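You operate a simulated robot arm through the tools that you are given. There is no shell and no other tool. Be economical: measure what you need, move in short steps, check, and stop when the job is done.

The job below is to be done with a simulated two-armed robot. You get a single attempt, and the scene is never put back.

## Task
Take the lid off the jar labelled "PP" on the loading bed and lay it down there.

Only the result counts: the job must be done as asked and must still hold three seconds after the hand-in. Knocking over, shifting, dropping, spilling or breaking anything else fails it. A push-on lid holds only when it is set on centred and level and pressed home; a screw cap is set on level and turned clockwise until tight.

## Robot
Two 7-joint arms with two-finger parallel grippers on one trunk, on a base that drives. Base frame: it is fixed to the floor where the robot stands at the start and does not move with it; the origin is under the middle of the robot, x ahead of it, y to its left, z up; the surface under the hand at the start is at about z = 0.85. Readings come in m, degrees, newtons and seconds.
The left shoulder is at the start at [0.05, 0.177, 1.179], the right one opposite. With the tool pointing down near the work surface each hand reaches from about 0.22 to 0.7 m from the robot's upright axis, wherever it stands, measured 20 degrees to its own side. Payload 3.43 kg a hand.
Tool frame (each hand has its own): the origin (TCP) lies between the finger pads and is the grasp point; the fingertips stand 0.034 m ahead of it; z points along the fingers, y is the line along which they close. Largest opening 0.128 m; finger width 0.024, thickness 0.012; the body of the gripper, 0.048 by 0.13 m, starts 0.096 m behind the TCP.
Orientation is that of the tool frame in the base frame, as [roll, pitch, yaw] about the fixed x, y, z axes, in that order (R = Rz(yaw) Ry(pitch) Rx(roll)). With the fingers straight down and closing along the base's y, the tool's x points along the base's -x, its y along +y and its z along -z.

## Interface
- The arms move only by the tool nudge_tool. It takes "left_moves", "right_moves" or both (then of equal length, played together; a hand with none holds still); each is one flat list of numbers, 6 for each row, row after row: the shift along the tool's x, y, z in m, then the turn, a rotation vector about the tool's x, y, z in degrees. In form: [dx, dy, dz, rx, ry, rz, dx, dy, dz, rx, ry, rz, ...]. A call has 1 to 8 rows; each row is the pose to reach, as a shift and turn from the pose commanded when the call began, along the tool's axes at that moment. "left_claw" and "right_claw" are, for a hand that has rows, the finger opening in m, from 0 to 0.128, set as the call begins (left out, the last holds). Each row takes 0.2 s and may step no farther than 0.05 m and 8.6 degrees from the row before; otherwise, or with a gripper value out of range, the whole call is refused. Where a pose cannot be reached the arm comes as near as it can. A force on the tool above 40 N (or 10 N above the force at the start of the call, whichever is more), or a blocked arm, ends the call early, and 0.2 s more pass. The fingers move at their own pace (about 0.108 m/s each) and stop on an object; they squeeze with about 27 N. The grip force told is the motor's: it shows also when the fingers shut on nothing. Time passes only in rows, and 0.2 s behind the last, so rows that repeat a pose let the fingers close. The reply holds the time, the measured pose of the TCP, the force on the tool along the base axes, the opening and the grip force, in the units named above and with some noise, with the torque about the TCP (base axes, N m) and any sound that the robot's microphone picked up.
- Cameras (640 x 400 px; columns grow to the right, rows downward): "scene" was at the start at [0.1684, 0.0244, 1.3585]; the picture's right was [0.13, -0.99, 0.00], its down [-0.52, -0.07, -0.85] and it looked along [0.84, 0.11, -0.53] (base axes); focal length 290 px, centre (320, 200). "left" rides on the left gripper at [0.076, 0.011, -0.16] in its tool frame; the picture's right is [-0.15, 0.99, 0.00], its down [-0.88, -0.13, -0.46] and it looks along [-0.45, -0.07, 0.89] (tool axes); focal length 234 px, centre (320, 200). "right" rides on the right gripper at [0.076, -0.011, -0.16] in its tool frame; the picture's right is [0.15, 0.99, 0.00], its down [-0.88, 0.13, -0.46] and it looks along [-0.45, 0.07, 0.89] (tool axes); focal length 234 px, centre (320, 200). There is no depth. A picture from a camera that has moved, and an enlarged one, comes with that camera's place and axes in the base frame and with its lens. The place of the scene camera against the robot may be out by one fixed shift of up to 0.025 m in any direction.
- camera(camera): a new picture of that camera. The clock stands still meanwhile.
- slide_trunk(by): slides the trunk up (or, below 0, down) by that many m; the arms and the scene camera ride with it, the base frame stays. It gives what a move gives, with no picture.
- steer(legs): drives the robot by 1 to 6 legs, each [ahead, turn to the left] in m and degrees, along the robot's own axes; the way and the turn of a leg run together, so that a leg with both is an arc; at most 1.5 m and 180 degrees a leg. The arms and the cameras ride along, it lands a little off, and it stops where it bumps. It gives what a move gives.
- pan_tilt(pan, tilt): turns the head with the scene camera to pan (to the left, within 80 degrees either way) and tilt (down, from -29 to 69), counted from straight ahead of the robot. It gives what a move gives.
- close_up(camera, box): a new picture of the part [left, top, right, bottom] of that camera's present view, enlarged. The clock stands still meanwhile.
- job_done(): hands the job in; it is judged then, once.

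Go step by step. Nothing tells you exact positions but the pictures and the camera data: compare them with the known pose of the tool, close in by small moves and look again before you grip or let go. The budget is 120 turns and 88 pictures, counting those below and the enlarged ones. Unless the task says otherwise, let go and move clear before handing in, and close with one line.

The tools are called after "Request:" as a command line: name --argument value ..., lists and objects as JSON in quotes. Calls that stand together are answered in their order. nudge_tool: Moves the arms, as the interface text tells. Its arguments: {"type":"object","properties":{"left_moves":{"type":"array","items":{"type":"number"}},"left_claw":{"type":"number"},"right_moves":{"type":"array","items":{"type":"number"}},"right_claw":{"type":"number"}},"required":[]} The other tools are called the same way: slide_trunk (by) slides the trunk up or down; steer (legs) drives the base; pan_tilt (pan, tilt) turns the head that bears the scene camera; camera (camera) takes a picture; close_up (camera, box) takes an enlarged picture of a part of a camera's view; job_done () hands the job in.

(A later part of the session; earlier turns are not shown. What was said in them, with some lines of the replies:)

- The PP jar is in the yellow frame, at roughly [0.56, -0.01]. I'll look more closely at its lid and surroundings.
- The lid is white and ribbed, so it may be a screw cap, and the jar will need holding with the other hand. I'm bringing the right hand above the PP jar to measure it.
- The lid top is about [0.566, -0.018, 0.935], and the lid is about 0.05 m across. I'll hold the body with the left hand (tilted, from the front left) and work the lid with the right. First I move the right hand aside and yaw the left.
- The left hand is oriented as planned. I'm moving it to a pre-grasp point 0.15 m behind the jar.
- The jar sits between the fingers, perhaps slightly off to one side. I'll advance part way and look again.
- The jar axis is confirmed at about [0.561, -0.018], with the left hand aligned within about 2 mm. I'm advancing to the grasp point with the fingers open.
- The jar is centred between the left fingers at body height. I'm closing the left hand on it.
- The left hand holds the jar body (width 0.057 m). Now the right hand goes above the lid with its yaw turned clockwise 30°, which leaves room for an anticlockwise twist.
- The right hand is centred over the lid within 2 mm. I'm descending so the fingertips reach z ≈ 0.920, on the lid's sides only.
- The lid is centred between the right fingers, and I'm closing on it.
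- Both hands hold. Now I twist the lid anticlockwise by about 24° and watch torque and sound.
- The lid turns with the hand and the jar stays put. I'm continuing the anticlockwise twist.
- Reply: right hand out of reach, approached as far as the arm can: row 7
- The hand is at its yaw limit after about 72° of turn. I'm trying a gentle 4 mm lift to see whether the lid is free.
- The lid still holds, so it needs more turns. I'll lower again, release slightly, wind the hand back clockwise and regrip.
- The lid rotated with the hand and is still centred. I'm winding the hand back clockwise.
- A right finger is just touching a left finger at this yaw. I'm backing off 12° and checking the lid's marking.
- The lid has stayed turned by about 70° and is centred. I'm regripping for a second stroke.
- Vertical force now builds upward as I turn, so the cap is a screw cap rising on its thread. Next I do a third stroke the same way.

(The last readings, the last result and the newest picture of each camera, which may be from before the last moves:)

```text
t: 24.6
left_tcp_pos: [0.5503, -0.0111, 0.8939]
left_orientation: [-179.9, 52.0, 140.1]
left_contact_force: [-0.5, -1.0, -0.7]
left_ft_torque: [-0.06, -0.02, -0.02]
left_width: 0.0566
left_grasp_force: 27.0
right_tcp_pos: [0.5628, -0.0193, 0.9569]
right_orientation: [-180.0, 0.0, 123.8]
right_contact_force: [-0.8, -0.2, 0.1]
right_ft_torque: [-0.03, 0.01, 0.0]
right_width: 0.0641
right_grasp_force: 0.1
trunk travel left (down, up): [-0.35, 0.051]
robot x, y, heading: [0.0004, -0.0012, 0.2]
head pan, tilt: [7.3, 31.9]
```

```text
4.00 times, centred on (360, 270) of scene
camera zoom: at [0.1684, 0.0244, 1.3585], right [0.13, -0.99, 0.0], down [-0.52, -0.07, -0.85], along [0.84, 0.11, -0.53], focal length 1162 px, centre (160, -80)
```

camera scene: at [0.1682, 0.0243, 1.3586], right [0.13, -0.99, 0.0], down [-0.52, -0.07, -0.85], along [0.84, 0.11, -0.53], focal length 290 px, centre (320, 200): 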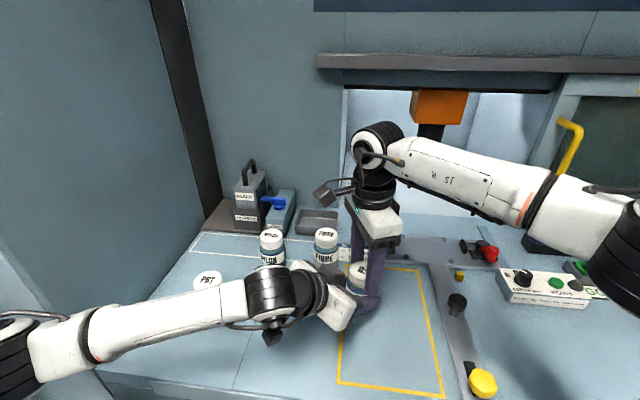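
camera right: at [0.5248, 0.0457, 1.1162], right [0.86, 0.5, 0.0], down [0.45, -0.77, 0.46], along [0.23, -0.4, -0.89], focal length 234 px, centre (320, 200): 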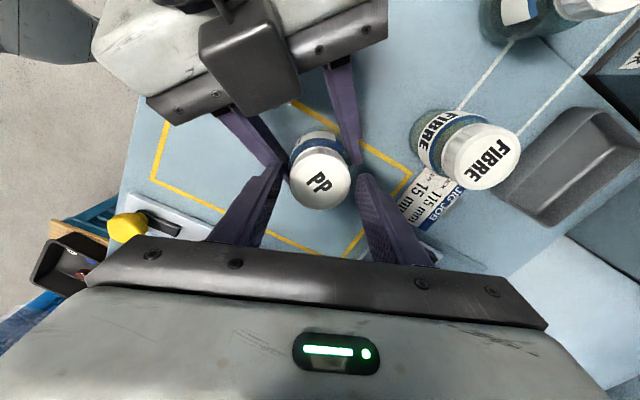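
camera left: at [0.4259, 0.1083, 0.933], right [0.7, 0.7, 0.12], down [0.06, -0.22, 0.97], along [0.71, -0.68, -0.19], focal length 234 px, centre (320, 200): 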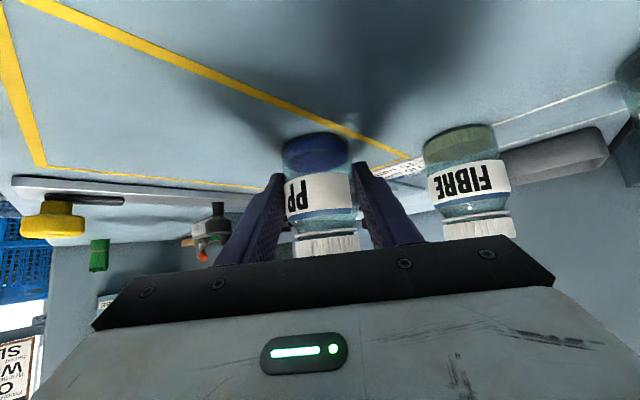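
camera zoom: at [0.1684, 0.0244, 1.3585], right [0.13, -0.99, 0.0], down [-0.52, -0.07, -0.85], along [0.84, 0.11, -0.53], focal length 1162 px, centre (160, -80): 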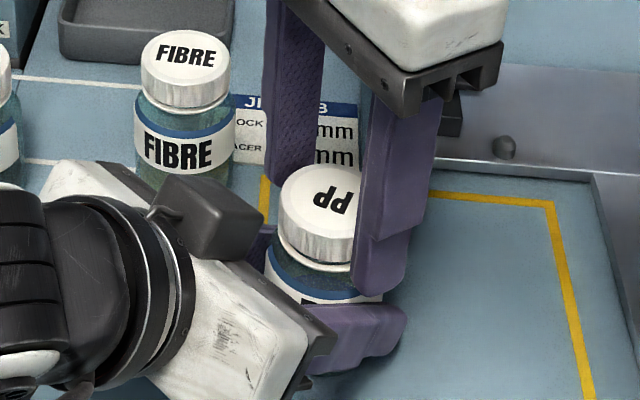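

The cap has turned further and stands a little higher. Third stroke, rising 1 mm as it turns, then a test lift.

Request:
nudge_tool --right_moves '[0, 0, 0, 0, 0, 0, 0, 0, 0, 0, 0, 0, 0, 0, 0, 0, 0, -8, 0, 0, 0, 0, 0, -16, 0, 0, -0.0003, 0, 0, -24, 0, 0, -0.0004, 0, 0, -32, 0, 0, -0.0005, 0, 0, -40, 0, 0, -0.0006, 0, 0, -48]' --right_claw 0.02

Request:
nudge_tool --right_moves '[0, 0, -0.0001, 0, 0, -8, 0, 0, -0.0002, 0, 0, -16, 0, 0, -0.0003, 0, 0, -24, 0, 0, -0.0004, 0, 0, -32, 0, 0, -0.0005, 0, 0, -40, 0, 0, -0.0005, 0, 0, -44]'

Request:
nudge_tool --right_moves '[0, 0, -0.002, 0, 0, 0, 0, 0, -0.004, 0, 0, 0]'

Request:
close_up --camera "scene" --box '[280, 220, 440, 320]'

```text
t: 26.4
left_tcp_pos: [0.5514, -0.0116, 0.895]
left_orientation: [180.0, 52.0, 140.1]
left_contact_force: [4.9, -0.2, -0.6]
left_ft_torque: [-0.15, 0.27, 0.07]
left_width: 0.0566
left_grasp_force: 27.4
right_tcp_pos: [0.5623, -0.0194, 0.957]
right_orientation: [-180.0, 0.0, 172.2]
right_contact_force: [-6.8, -0.4, 0.9]
right_ft_torque: [0.14, 0.07, -0.03]
right_width: 0.0466
right_grasp_force: 27.2
trunk travel left (down, up): [-0.35, 0.051]
robot x, y, heading: [-0.0023, 0.001, -0.0]
head pan, tilt: [7.3, 31.9]
```

```text
t: 27.8
left_tcp_pos: [0.5507, -0.0119, 0.895]
left_orientation: [-180.0, 51.9, 140.0]
left_contact_force: [1.2, -1.7, -0.3]
left_ft_torque: [0.0, 0.05, -0.02]
left_width: 0.0565
left_grasp_force: 26.9
right_tcp_pos: [0.5614, -0.0192, 0.9589]
right_orientation: [-179.9, 0.0, -143.9]
right_contact_force: [-0.8, 2.4, 0.0]
right_ft_torque: [0.06, 0.03, -0.01]
right_width: 0.0469
right_grasp_force: 27.2
trunk travel left (down, up): [-0.35, 0.051]
robot x, y, heading: [0.0006, 0.0011, 0.2]
head pan, tilt: [7.3, 31.9]
```

```text
t: 28.4
left_tcp_pos: [0.5515, -0.0099, 0.8954]
left_orientation: [-180.0, 51.9, 140.0]
left_contact_force: [1.7, -1.8, 0.2]
left_ft_torque: [0.11, 0.06, -0.01]
left_width: 0.0565
left_grasp_force: 26.6
right_tcp_pos: [0.5624, -0.0203, 0.9612]
right_orientation: [-180.0, 0.0, -144.0]
right_contact_force: [-1.5, 2.3, -1.9]
right_ft_torque: [0.02, 0.06, -0.01]
right_width: 0.0469
right_grasp_force: 26.8
trunk travel left (down, up): [-0.35, 0.051]
robot x, y, heading: [0.0003, 0.0002, 0.1]
head pan, tilt: [7.3, 31.9]
```

```text
4.00 times, centred on (360, 270) of scene
camera zoom: at [0.1685, 0.0244, 1.3585], right [0.13, -0.99, 0.0], down [-0.52, -0.07, -0.85], along [0.84, 0.11, -0.53], focal length 1162 px, centre (160, -80)
```

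zoom: 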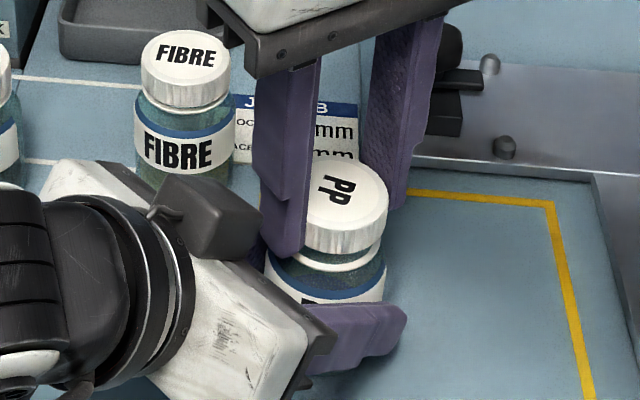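

Forces vanished and a gap has opened under the lid, so it's free. I'm lifting it straight up.

Request:
nudge_tool --right_moves '[0, 0, -0.006, 0, 0, 0, 0, 0, -0.015, 0, 0, 0, 0, 0, -0.03, 0, 0, 0, 0, 0, -0.05, 0, 0, 0, 0, 0, -0.075, 0, 0, 0, 0, 0, -0.1, 0, 0, 0]'

Request:
camera --camera "scene"

Request:
camera --camera "right"

```text
t: 29.8
left_tcp_pos: [0.5501, -0.0099, 0.8945]
left_orientation: [-180.0, 52.0, 140.2]
left_contact_force: [0.1, 0.6, 1.8]
left_ft_torque: [0.03, 0.0, -0.04]
left_width: 0.0568
left_grasp_force: 26.6
right_tcp_pos: [0.5615, -0.0172, 1.0618]
right_orientation: [-180.0, 0.0, -144.0]
right_contact_force: [0.0, 0.3, -0.6]
right_ft_torque: [-0.02, 0.02, 0.0]
right_width: 0.0468
right_grasp_force: 27.1
trunk travel left (down, up): [-0.35, 0.051]
robot x, y, heading: [0.0014, 0.0016, 0.1]
head pan, tilt: [7.3, 31.9]
```

```text
51 pictures are left
camera scene: at [0.1682, 0.0246, 1.3585], right [0.13, -0.99, 0.0], down [-0.52, -0.07, -0.85], along [0.84, 0.11, -0.53], focal length 290 px, centre (320, 200)
```

scene: 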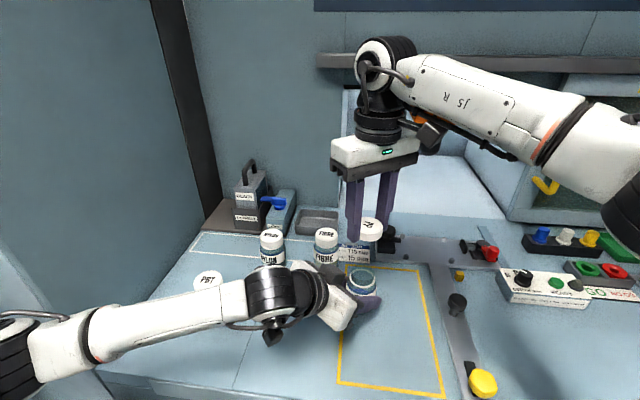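

```text
50 pictures are left
camera right: at [0.5077, -0.0723, 1.2232], right [-0.7, 0.71, 0.0], down [0.64, 0.62, 0.46], along [0.33, 0.32, -0.89], focal length 234 px, centre (320, 200)
```

right: 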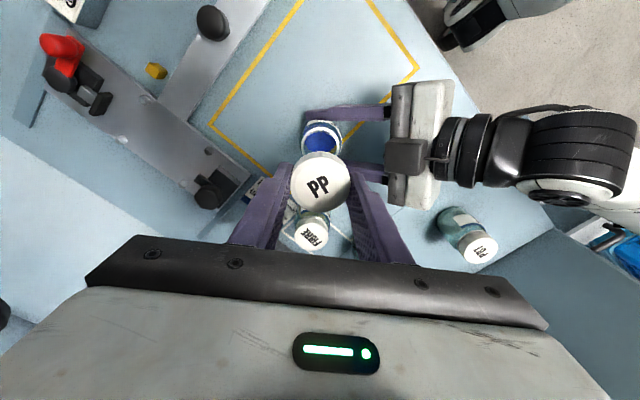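

The lid is off. I'm moving it over the free area of the yellow frame near [0.53, -0.11] at this height, then releasing the jar with the left hand and backing straight out.

Request:
nudge_tool --right_moves '[0.027, -0.0185, 0, 0, 0, 0, 0.054, -0.037, 0, 0, 0, 0, 0.08, -0.0556, 0, 0, 0, 0]'

Request:
nudge_tool --left_moves '[0, 0, 0, 0, 0, 0, 0, 0, 0, 0, 0, 0, 0, 0, 0, 0, 0, 0]' --left_claw 0.1

Request:
camera --camera "left"

Request:
camera --camera "right"

```text
t: 30.6
left_tcp_pos: [0.5522, -0.0119, 0.8938]
left_orientation: [-180.0, 51.9, 140.0]
left_contact_force: [-0.6, -1.4, -0.4]
left_ft_torque: [-0.06, -0.02, 0.02]
left_width: 0.0567
left_grasp_force: 26.7
right_tcp_pos: [0.5287, -0.1124, 1.0629]
right_orientation: [-180.0, -0.1, -143.9]
right_contact_force: [0.1, 0.1, -0.6]
right_ft_torque: [0.0, -0.01, 0.0]
right_width: 0.0469
right_grasp_force: 27.5
trunk travel left (down, up): [-0.35, 0.051]
robot x, y, heading: [0.0005, 0.0007, 0.1]
head pan, tilt: [7.3, 31.9]
```

```text
t: 31.4
left_tcp_pos: [0.552, -0.0107, 0.8942]
left_orientation: [-180.0, 52.0, 140.0]
left_contact_force: [0.5, -0.9, -0.4]
left_ft_torque: [0.02, 0.01, 0.04]
left_width: 0.0998
left_grasp_force: 0.0
right_tcp_pos: [0.5305, -0.1127, 1.0613]
right_orientation: [180.0, 0.0, -144.0]
right_contact_force: [-0.8, 0.7, -0.5]
right_ft_torque: [0.0, 0.03, -0.02]
right_width: 0.047
right_grasp_force: 27.0
trunk travel left (down, up): [-0.35, 0.051]
robot x, y, heading: [0.0041, -0.0007, 0.2]
head pan, tilt: [7.3, 31.9]
```

```text
49 pictures are left
camera left: at [0.4258, 0.1084, 0.933], right [0.7, 0.7, 0.12], down [0.06, -0.22, 0.97], along [0.71, -0.68, -0.19], focal length 234 px, centre (320, 200)
```

left: 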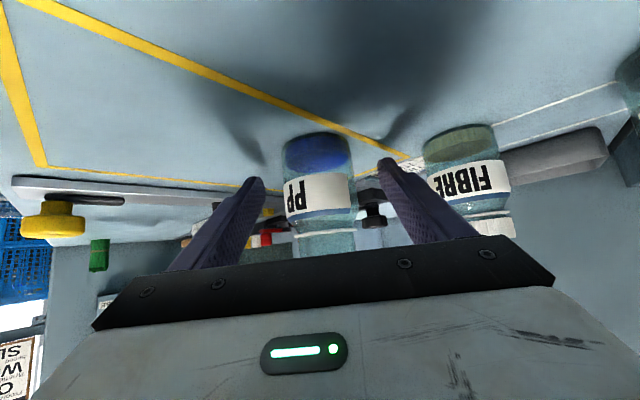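

```text
48 pictures are left
camera right: at [0.4757, -0.1656, 1.2231], right [-0.7, 0.71, 0.0], down [0.64, 0.62, 0.46], along [0.33, 0.32, -0.89], focal length 234 px, centre (320, 200)
```

right: 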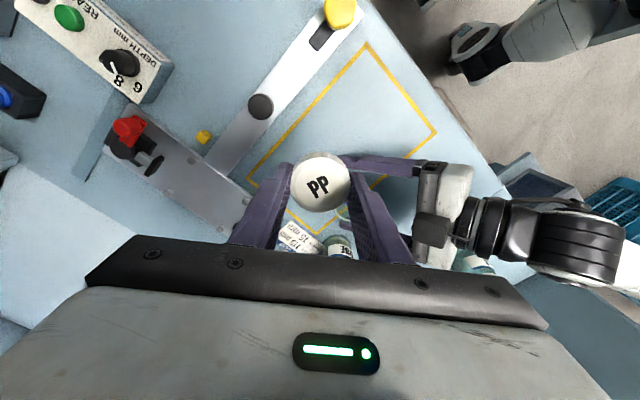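

The jar stands free. I'm backing the left hand out along its approach.

Request:
nudge_tool --left_moves '[0, 0, -0.03, 0, 0, 0, 0, 0, -0.06, 0, 0, 0, 0, 0, -0.1, 0, 0, 0, 0, 0, -0.14, 0, 0, 0, 0, 0, -0.18, 0, 0, 0]'

Request:
camera --camera "scene"

Request:
nudge_tool --right_moves '[0, 0, 0.04, 0, 0, 0, 0, 0, 0.08, 0, 0, 0, 0, 0, 0.12, 0, 0, 0, 0, 0, 0.15, 0, 0, 0, 0, 0, 0.163, 0, 0, 0]'

Request:
camera --camera "scene"

```text
t: 32.6
left_tcp_pos: [0.4408, 0.0814, 1.0035]
left_orientation: [179.9, 51.9, 140.0]
left_contact_force: [0.6, 0.0, -0.3]
left_ft_torque: [0.01, 0.03, -0.03]
left_width: 0.1
left_grasp_force: 0.1
right_tcp_pos: [0.5295, -0.1118, 1.0616]
right_orientation: [-180.0, 0.0, -144.0]
right_contact_force: [-1.4, -0.5, 0.2]
right_ft_torque: [0.01, -0.01, -0.05]
right_width: 0.0469
right_grasp_force: 26.8
trunk travel left (down, up): [-0.35, 0.051]
robot x, y, heading: [-0.0021, 0.0002, 0.1]
head pan, tilt: [7.3, 31.9]
```

```text
47 pictures are left
camera scene: at [0.1679, 0.0246, 1.3586], right [0.13, -0.99, 0.0], down [-0.52, -0.07, -0.85], along [0.84, 0.11, -0.53], focal length 290 px, centre (320, 200)
```

scene: 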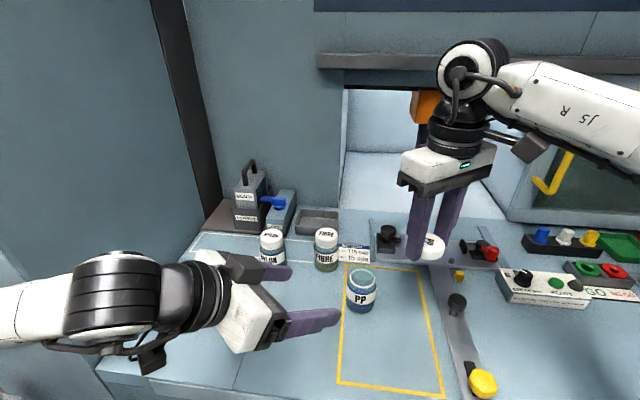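

```text
t: 33.8
left_tcp_pos: [0.441, 0.0796, 1.0038]
left_orientation: [-180.0, 52.1, 140.0]
left_contact_force: [1.0, -0.3, -0.2]
left_ft_torque: [0.0, 0.02, 0.0]
left_width: 0.0997
left_grasp_force: 0.1
right_tcp_pos: [0.5306, -0.111, 0.8993]
right_orientation: [179.9, 0.0, -143.9]
right_contact_force: [-0.7, 0.5, 0.4]
right_ft_torque: [-0.02, -0.02, 0.05]
right_width: 0.0471
right_grasp_force: 27.2
trunk travel left (down, up): [-0.35, 0.051]
robot x, y, heading: [0.0004, 0.0001, 0.2]
head pan, tilt: [7.3, 31.9]
```

```text
46 pictures are left
camera scene: at [0.1684, 0.0244, 1.3585], right [0.13, -0.99, 0.0], down [-0.52, -0.07, -0.85], along [0.84, 0.11, -0.53], focal length 290 px, centre (320, 200)
```

scene: 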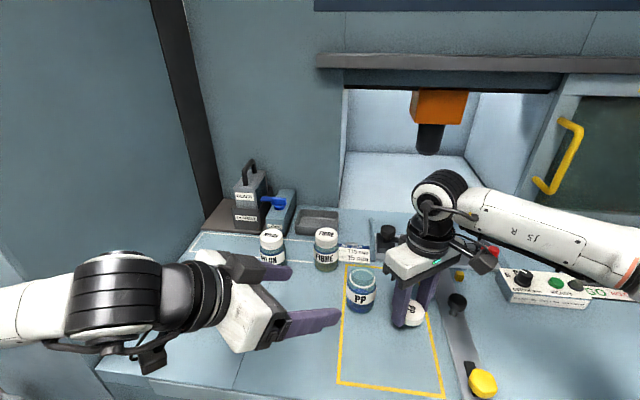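

The lid hangs about 1 cm above the bed, clear of the jar and the rail. I'm easing it down in 3 mm steps until it touches.

Request:
nudge_tool --right_moves '[0, 0, 0.003, 0, 0, 0, 0, 0, 0.006, 0, 0, 0, 0, 0, 0.009, 0, 0, 0]'

Request:
close_up --camera "scene" --box '[330, 240, 490, 340]'

```text
t: 34.6
left_tcp_pos: [0.4422, 0.0816, 1.0038]
left_orientation: [-180.0, 52.1, 140.1]
left_contact_force: [-0.5, -0.2, 0.8]
left_ft_torque: [-0.03, 0.0, -0.01]
left_width: 0.1
left_grasp_force: 0.1
right_tcp_pos: [0.5309, -0.1109, 0.89]
right_orientation: [180.0, 0.0, -144.1]
right_contact_force: [0.2, 0.4, -1.2]
right_ft_torque: [0.0, -0.01, -0.01]
right_width: 0.0469
right_grasp_force: 26.9
trunk travel left (down, up): [-0.35, 0.051]
robot x, y, heading: [0.0026, -0.0011, -0.0]
head pan, tilt: [7.3, 31.9]
```

```text
4.00 times, centred on (410, 290) of scene
camera zoom: at [0.1684, 0.0244, 1.3585], right [0.13, -0.99, 0.0], down [-0.52, -0.07, -0.85], along [0.84, 0.11, -0.53], focal length 1162 px, centre (-40, -160)
```

zoom: 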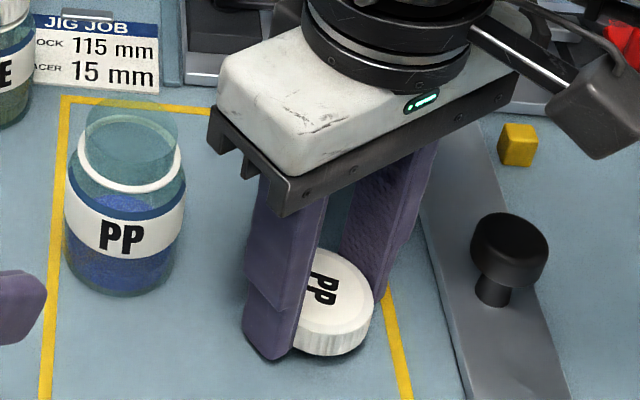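

There's no contact yet at z = 0.890, so I continue in 1 mm steps.

Request:
nudge_tool --right_moves '[0, 0, 0.001, 0, 0, 0, 0, 0, 0.002, 0, 0, 0, 0, 0, 0.003, 0, 0, 0]'

```text
t: 35.4
left_tcp_pos: [0.4416, 0.0804, 1.0034]
left_orientation: [180.0, 52.0, 140.1]
left_contact_force: [-0.2, -0.8, 0.1]
left_ft_torque: [0.0, -0.03, -0.02]
left_width: 0.0999
left_grasp_force: 0.1
right_tcp_pos: [0.5299, -0.1112, 0.8876]
right_orientation: [180.0, 0.0, -144.0]
right_contact_force: [0.9, 0.0, -0.2]
right_ft_torque: [0.03, 0.02, 0.03]
right_width: 0.0469
right_grasp_force: 25.9
trunk travel left (down, up): [-0.35, 0.051]
robot x, y, heading: [-0.0009, 0.0032, -0.1]
head pan, tilt: [7.3, 31.9]
```

Request:
nudge_tool --right_moves '[0, 0, 0.001, 0, 0, 0, 0, 0, 0.002, 0, 0, 0]'

Request:
close_up --camera "scene" --box '[370, 270, 450, 350]'

```text
t: 36.0
left_tcp_pos: [0.4423, 0.0798, 1.0041]
left_orientation: [-180.0, 51.9, 140.0]
left_contact_force: [-0.4, 1.5, -0.3]
left_ft_torque: [0.01, 0.01, 0.0]
left_width: 0.1001
left_grasp_force: 0.0
right_tcp_pos: [0.5292, -0.1124, 0.8846]
right_orientation: [180.0, 0.0, -144.0]
right_contact_force: [-0.1, -0.3, -0.9]
right_ft_torque: [-0.02, -0.01, 0.0]
right_width: 0.047
right_grasp_force: 26.9
trunk travel left (down, up): [-0.35, 0.051]
robot x, y, heading: [0.0002, -0.0009, -0.0]
head pan, tilt: [7.3, 31.9]
```

```text
5.00 times, centred on (410, 310) of scene
camera zoom: at [0.1684, 0.0244, 1.3585], right [0.13, -0.99, 0.0], down [-0.52, -0.07, -0.85], along [0.84, 0.11, -0.53], focal length 1452 px, centre (-130, -350)
```

zoom: 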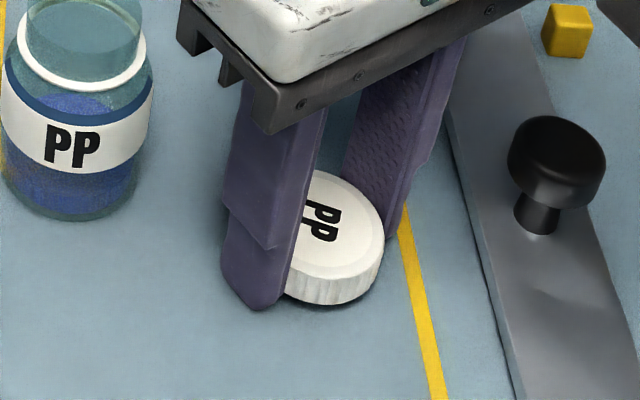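

Still no contact, so down a little more.

Request:
nudge_tool --right_moves '[0, 0, 0.001, 0, 0, 0, 0, 0, 0.002, 0, 0, 0, 0, 0, 0.003, 0, 0, 0]'

```text
t: 36.8
left_tcp_pos: [0.4406, 0.0811, 1.005]
left_orientation: [-180.0, 52.0, 140.0]
left_contact_force: [0.5, 0.0, -0.3]
left_ft_torque: [0.0, 0.0, 0.02]
left_width: 0.0998
left_grasp_force: 0.1
right_tcp_pos: [0.5289, -0.1107, 0.8835]
right_orientation: [-180.0, 0.2, -144.1]
right_contact_force: [-2.2, -0.8, 13.1]
right_ft_torque: [0.2, 0.44, 0.13]
right_width: 0.0468
right_grasp_force: 26.8
trunk travel left (down, up): [-0.35, 0.051]
robot x, y, heading: [0.0026, 0.0022, -0.0]
head pan, tilt: [7.3, 31.9]
```

Contact: 13 N upward, so the lid or the fingertips are on the bed. I ease up 1.5 mm, then open the fingers.

Request:
nudge_tool --right_moves '[0, 0, -0.0015, 0, 0, 0, 0, 0, -0.0015, 0, 0, 0]'

Request:
nudge_tool --right_moves '[0, 0, 0, 0, 0, 0, 0, 0, 0, 0, 0, 0, 0, 0, 0, 0, 0, 0]' --right_claw 0.075

Request:
nudge_tool --right_moves '[0, 0, -0.02, 0, 0, 0, 0, 0, -0.05, 0, 0, 0, 0, 0, -0.09, 0, 0, 0, 0, 0, -0.13, 0, 0, 0]'

Request:
camera --camera "scene"

Request:
close_up --camera "scene" --box '[330, 240, 490, 340]'

```text
t: 37.4
left_tcp_pos: [0.441, 0.0813, 1.0029]
left_orientation: [180.0, 52.0, 140.0]
left_contact_force: [-1.0, -0.1, -0.1]
left_ft_torque: [0.01, 0.01, -0.01]
left_width: 0.0999
left_grasp_force: 0.1
right_tcp_pos: [0.5301, -0.1117, 0.8843]
right_orientation: [179.9, 0.0, -144.0]
right_contact_force: [-1.0, -0.8, 9.1]
right_ft_torque: [0.15, 0.28, 0.01]
right_width: 0.0467
right_grasp_force: 26.5
trunk travel left (down, up): [-0.35, 0.051]
robot x, y, heading: [-0.0034, -0.0033, -0.2]
head pan, tilt: [7.3, 31.9]
```

```text
t: 38.2
left_tcp_pos: [0.4414, 0.0793, 1.0041]
left_orientation: [-180.0, 52.1, 140.0]
left_contact_force: [0.0, 0.3, -0.4]
left_ft_torque: [0.03, 0.04, 0.05]
left_width: 0.0997
left_grasp_force: 0.0
right_tcp_pos: [0.5295, -0.1105, 0.8831]
right_orientation: [180.0, 0.1, -144.1]
right_contact_force: [1.2, -4.0, 10.9]
right_ft_torque: [0.15, 0.26, -0.03]
right_width: 0.0725
right_grasp_force: 0.0
trunk travel left (down, up): [-0.35, 0.051]
robot x, y, heading: [0.0009, 0.0004, 0.3]
head pan, tilt: [7.3, 31.9]
```

```text
t: 39.2
left_tcp_pos: [0.4418, 0.0817, 1.0045]
left_orientation: [179.9, 52.0, 140.0]
left_contact_force: [-0.9, -0.3, 0.1]
left_ft_torque: [-0.03, -0.02, -0.02]
left_width: 0.1
left_grasp_force: 0.0
right_tcp_pos: [0.5301, -0.111, 1.013]
right_orientation: [180.0, 0.0, -144.0]
right_contact_force: [0.7, 0.4, -1.4]
right_ft_torque: [0.02, -0.02, 0.04]
right_width: 0.0751
right_grasp_force: 0.0
trunk travel left (down, up): [-0.35, 0.051]
robot x, y, heading: [0.0021, -0.0024, -0.0]
head pan, tilt: [7.3, 31.9]
```

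```text
43 pictures are left
camera scene: at [0.1681, 0.0246, 1.3585], right [0.13, -0.99, 0.0], down [-0.52, -0.07, -0.85], along [0.84, 0.11, -0.53], focal length 290 px, centre (320, 200)
```

scene: 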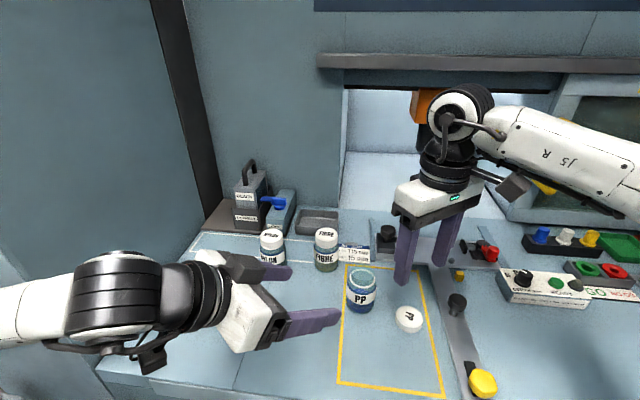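

```text
4.00 times, centred on (410, 290) of scene
camera zoom: at [0.1681, 0.0246, 1.3585], right [0.13, -0.99, 0.0], down [-0.52, -0.07, -0.85], along [0.84, 0.11, -0.53], focal length 1162 px, centre (-40, -160)
```

zoom: 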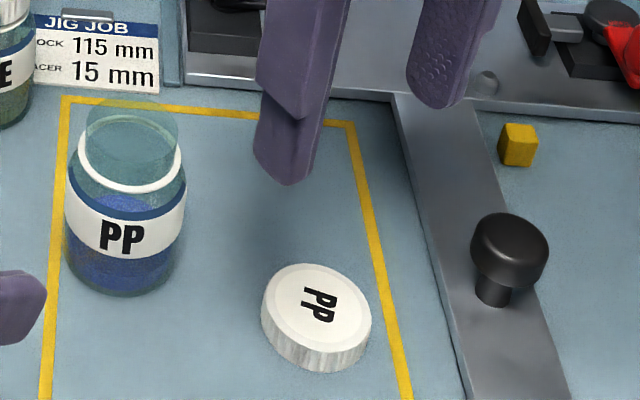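

The lid is on the bed, but it looks slightly tilted. I'm checking from the other cameras.

Request:
close_up --camera "right" --box '[240, 60, 400, 180]'

Request:
camera --camera "left"

Request:
close_up --camera "scene" --box '[385, 295, 433, 343]'

```text
3.33 times, centred on (320, 120) of right
camera zoom: at [0.4757, -0.1642, 1.1754], right [-0.7, 0.71, 0.0], down [0.64, 0.62, 0.46], along [0.33, 0.32, -0.89], focal length 781 px, centre (320, 467)
```

zoom: 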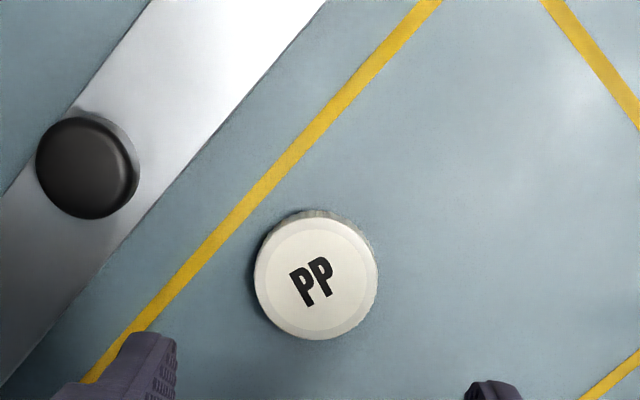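

```text
40 pictures are left
camera left: at [0.3166, 0.1995, 1.0424], right [0.7, 0.7, 0.12], down [0.06, -0.22, 0.97], along [0.71, -0.68, -0.19], focal length 234 px, centre (320, 200)
```

left: 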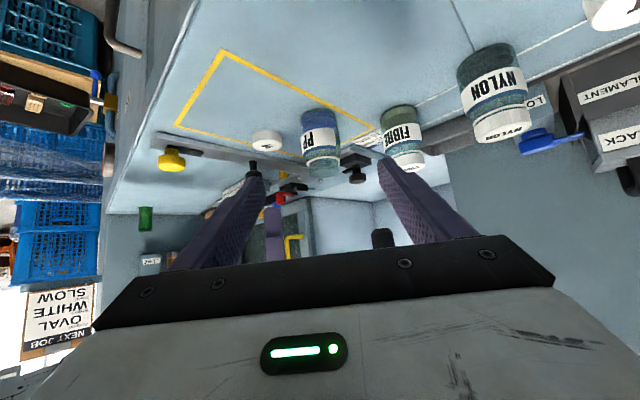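

```text
8.33 times, centred on (409, 319) of scene
camera zoom: at [0.1681, 0.0246, 1.3585], right [0.13, -0.99, 0.0], down [-0.52, -0.07, -0.85], along [0.84, 0.11, -0.53], focal length 2420 px, centre (-422, -792)
```

zoom: 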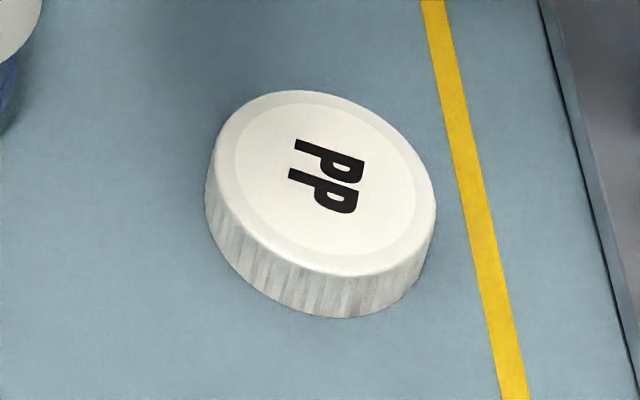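

The lid lies flat inside the yellow frame on the loading bed. The open PP jar stands upright where it was, the neighbouring jars are untouched, and both hands are clear, so I'm handing in.

Request:
job_done

```text
The job is handed in.
```

I unscrewed the lid from the PP jar and laid it flat on the loading bed beside it, and handed the job in; no verdict came back.
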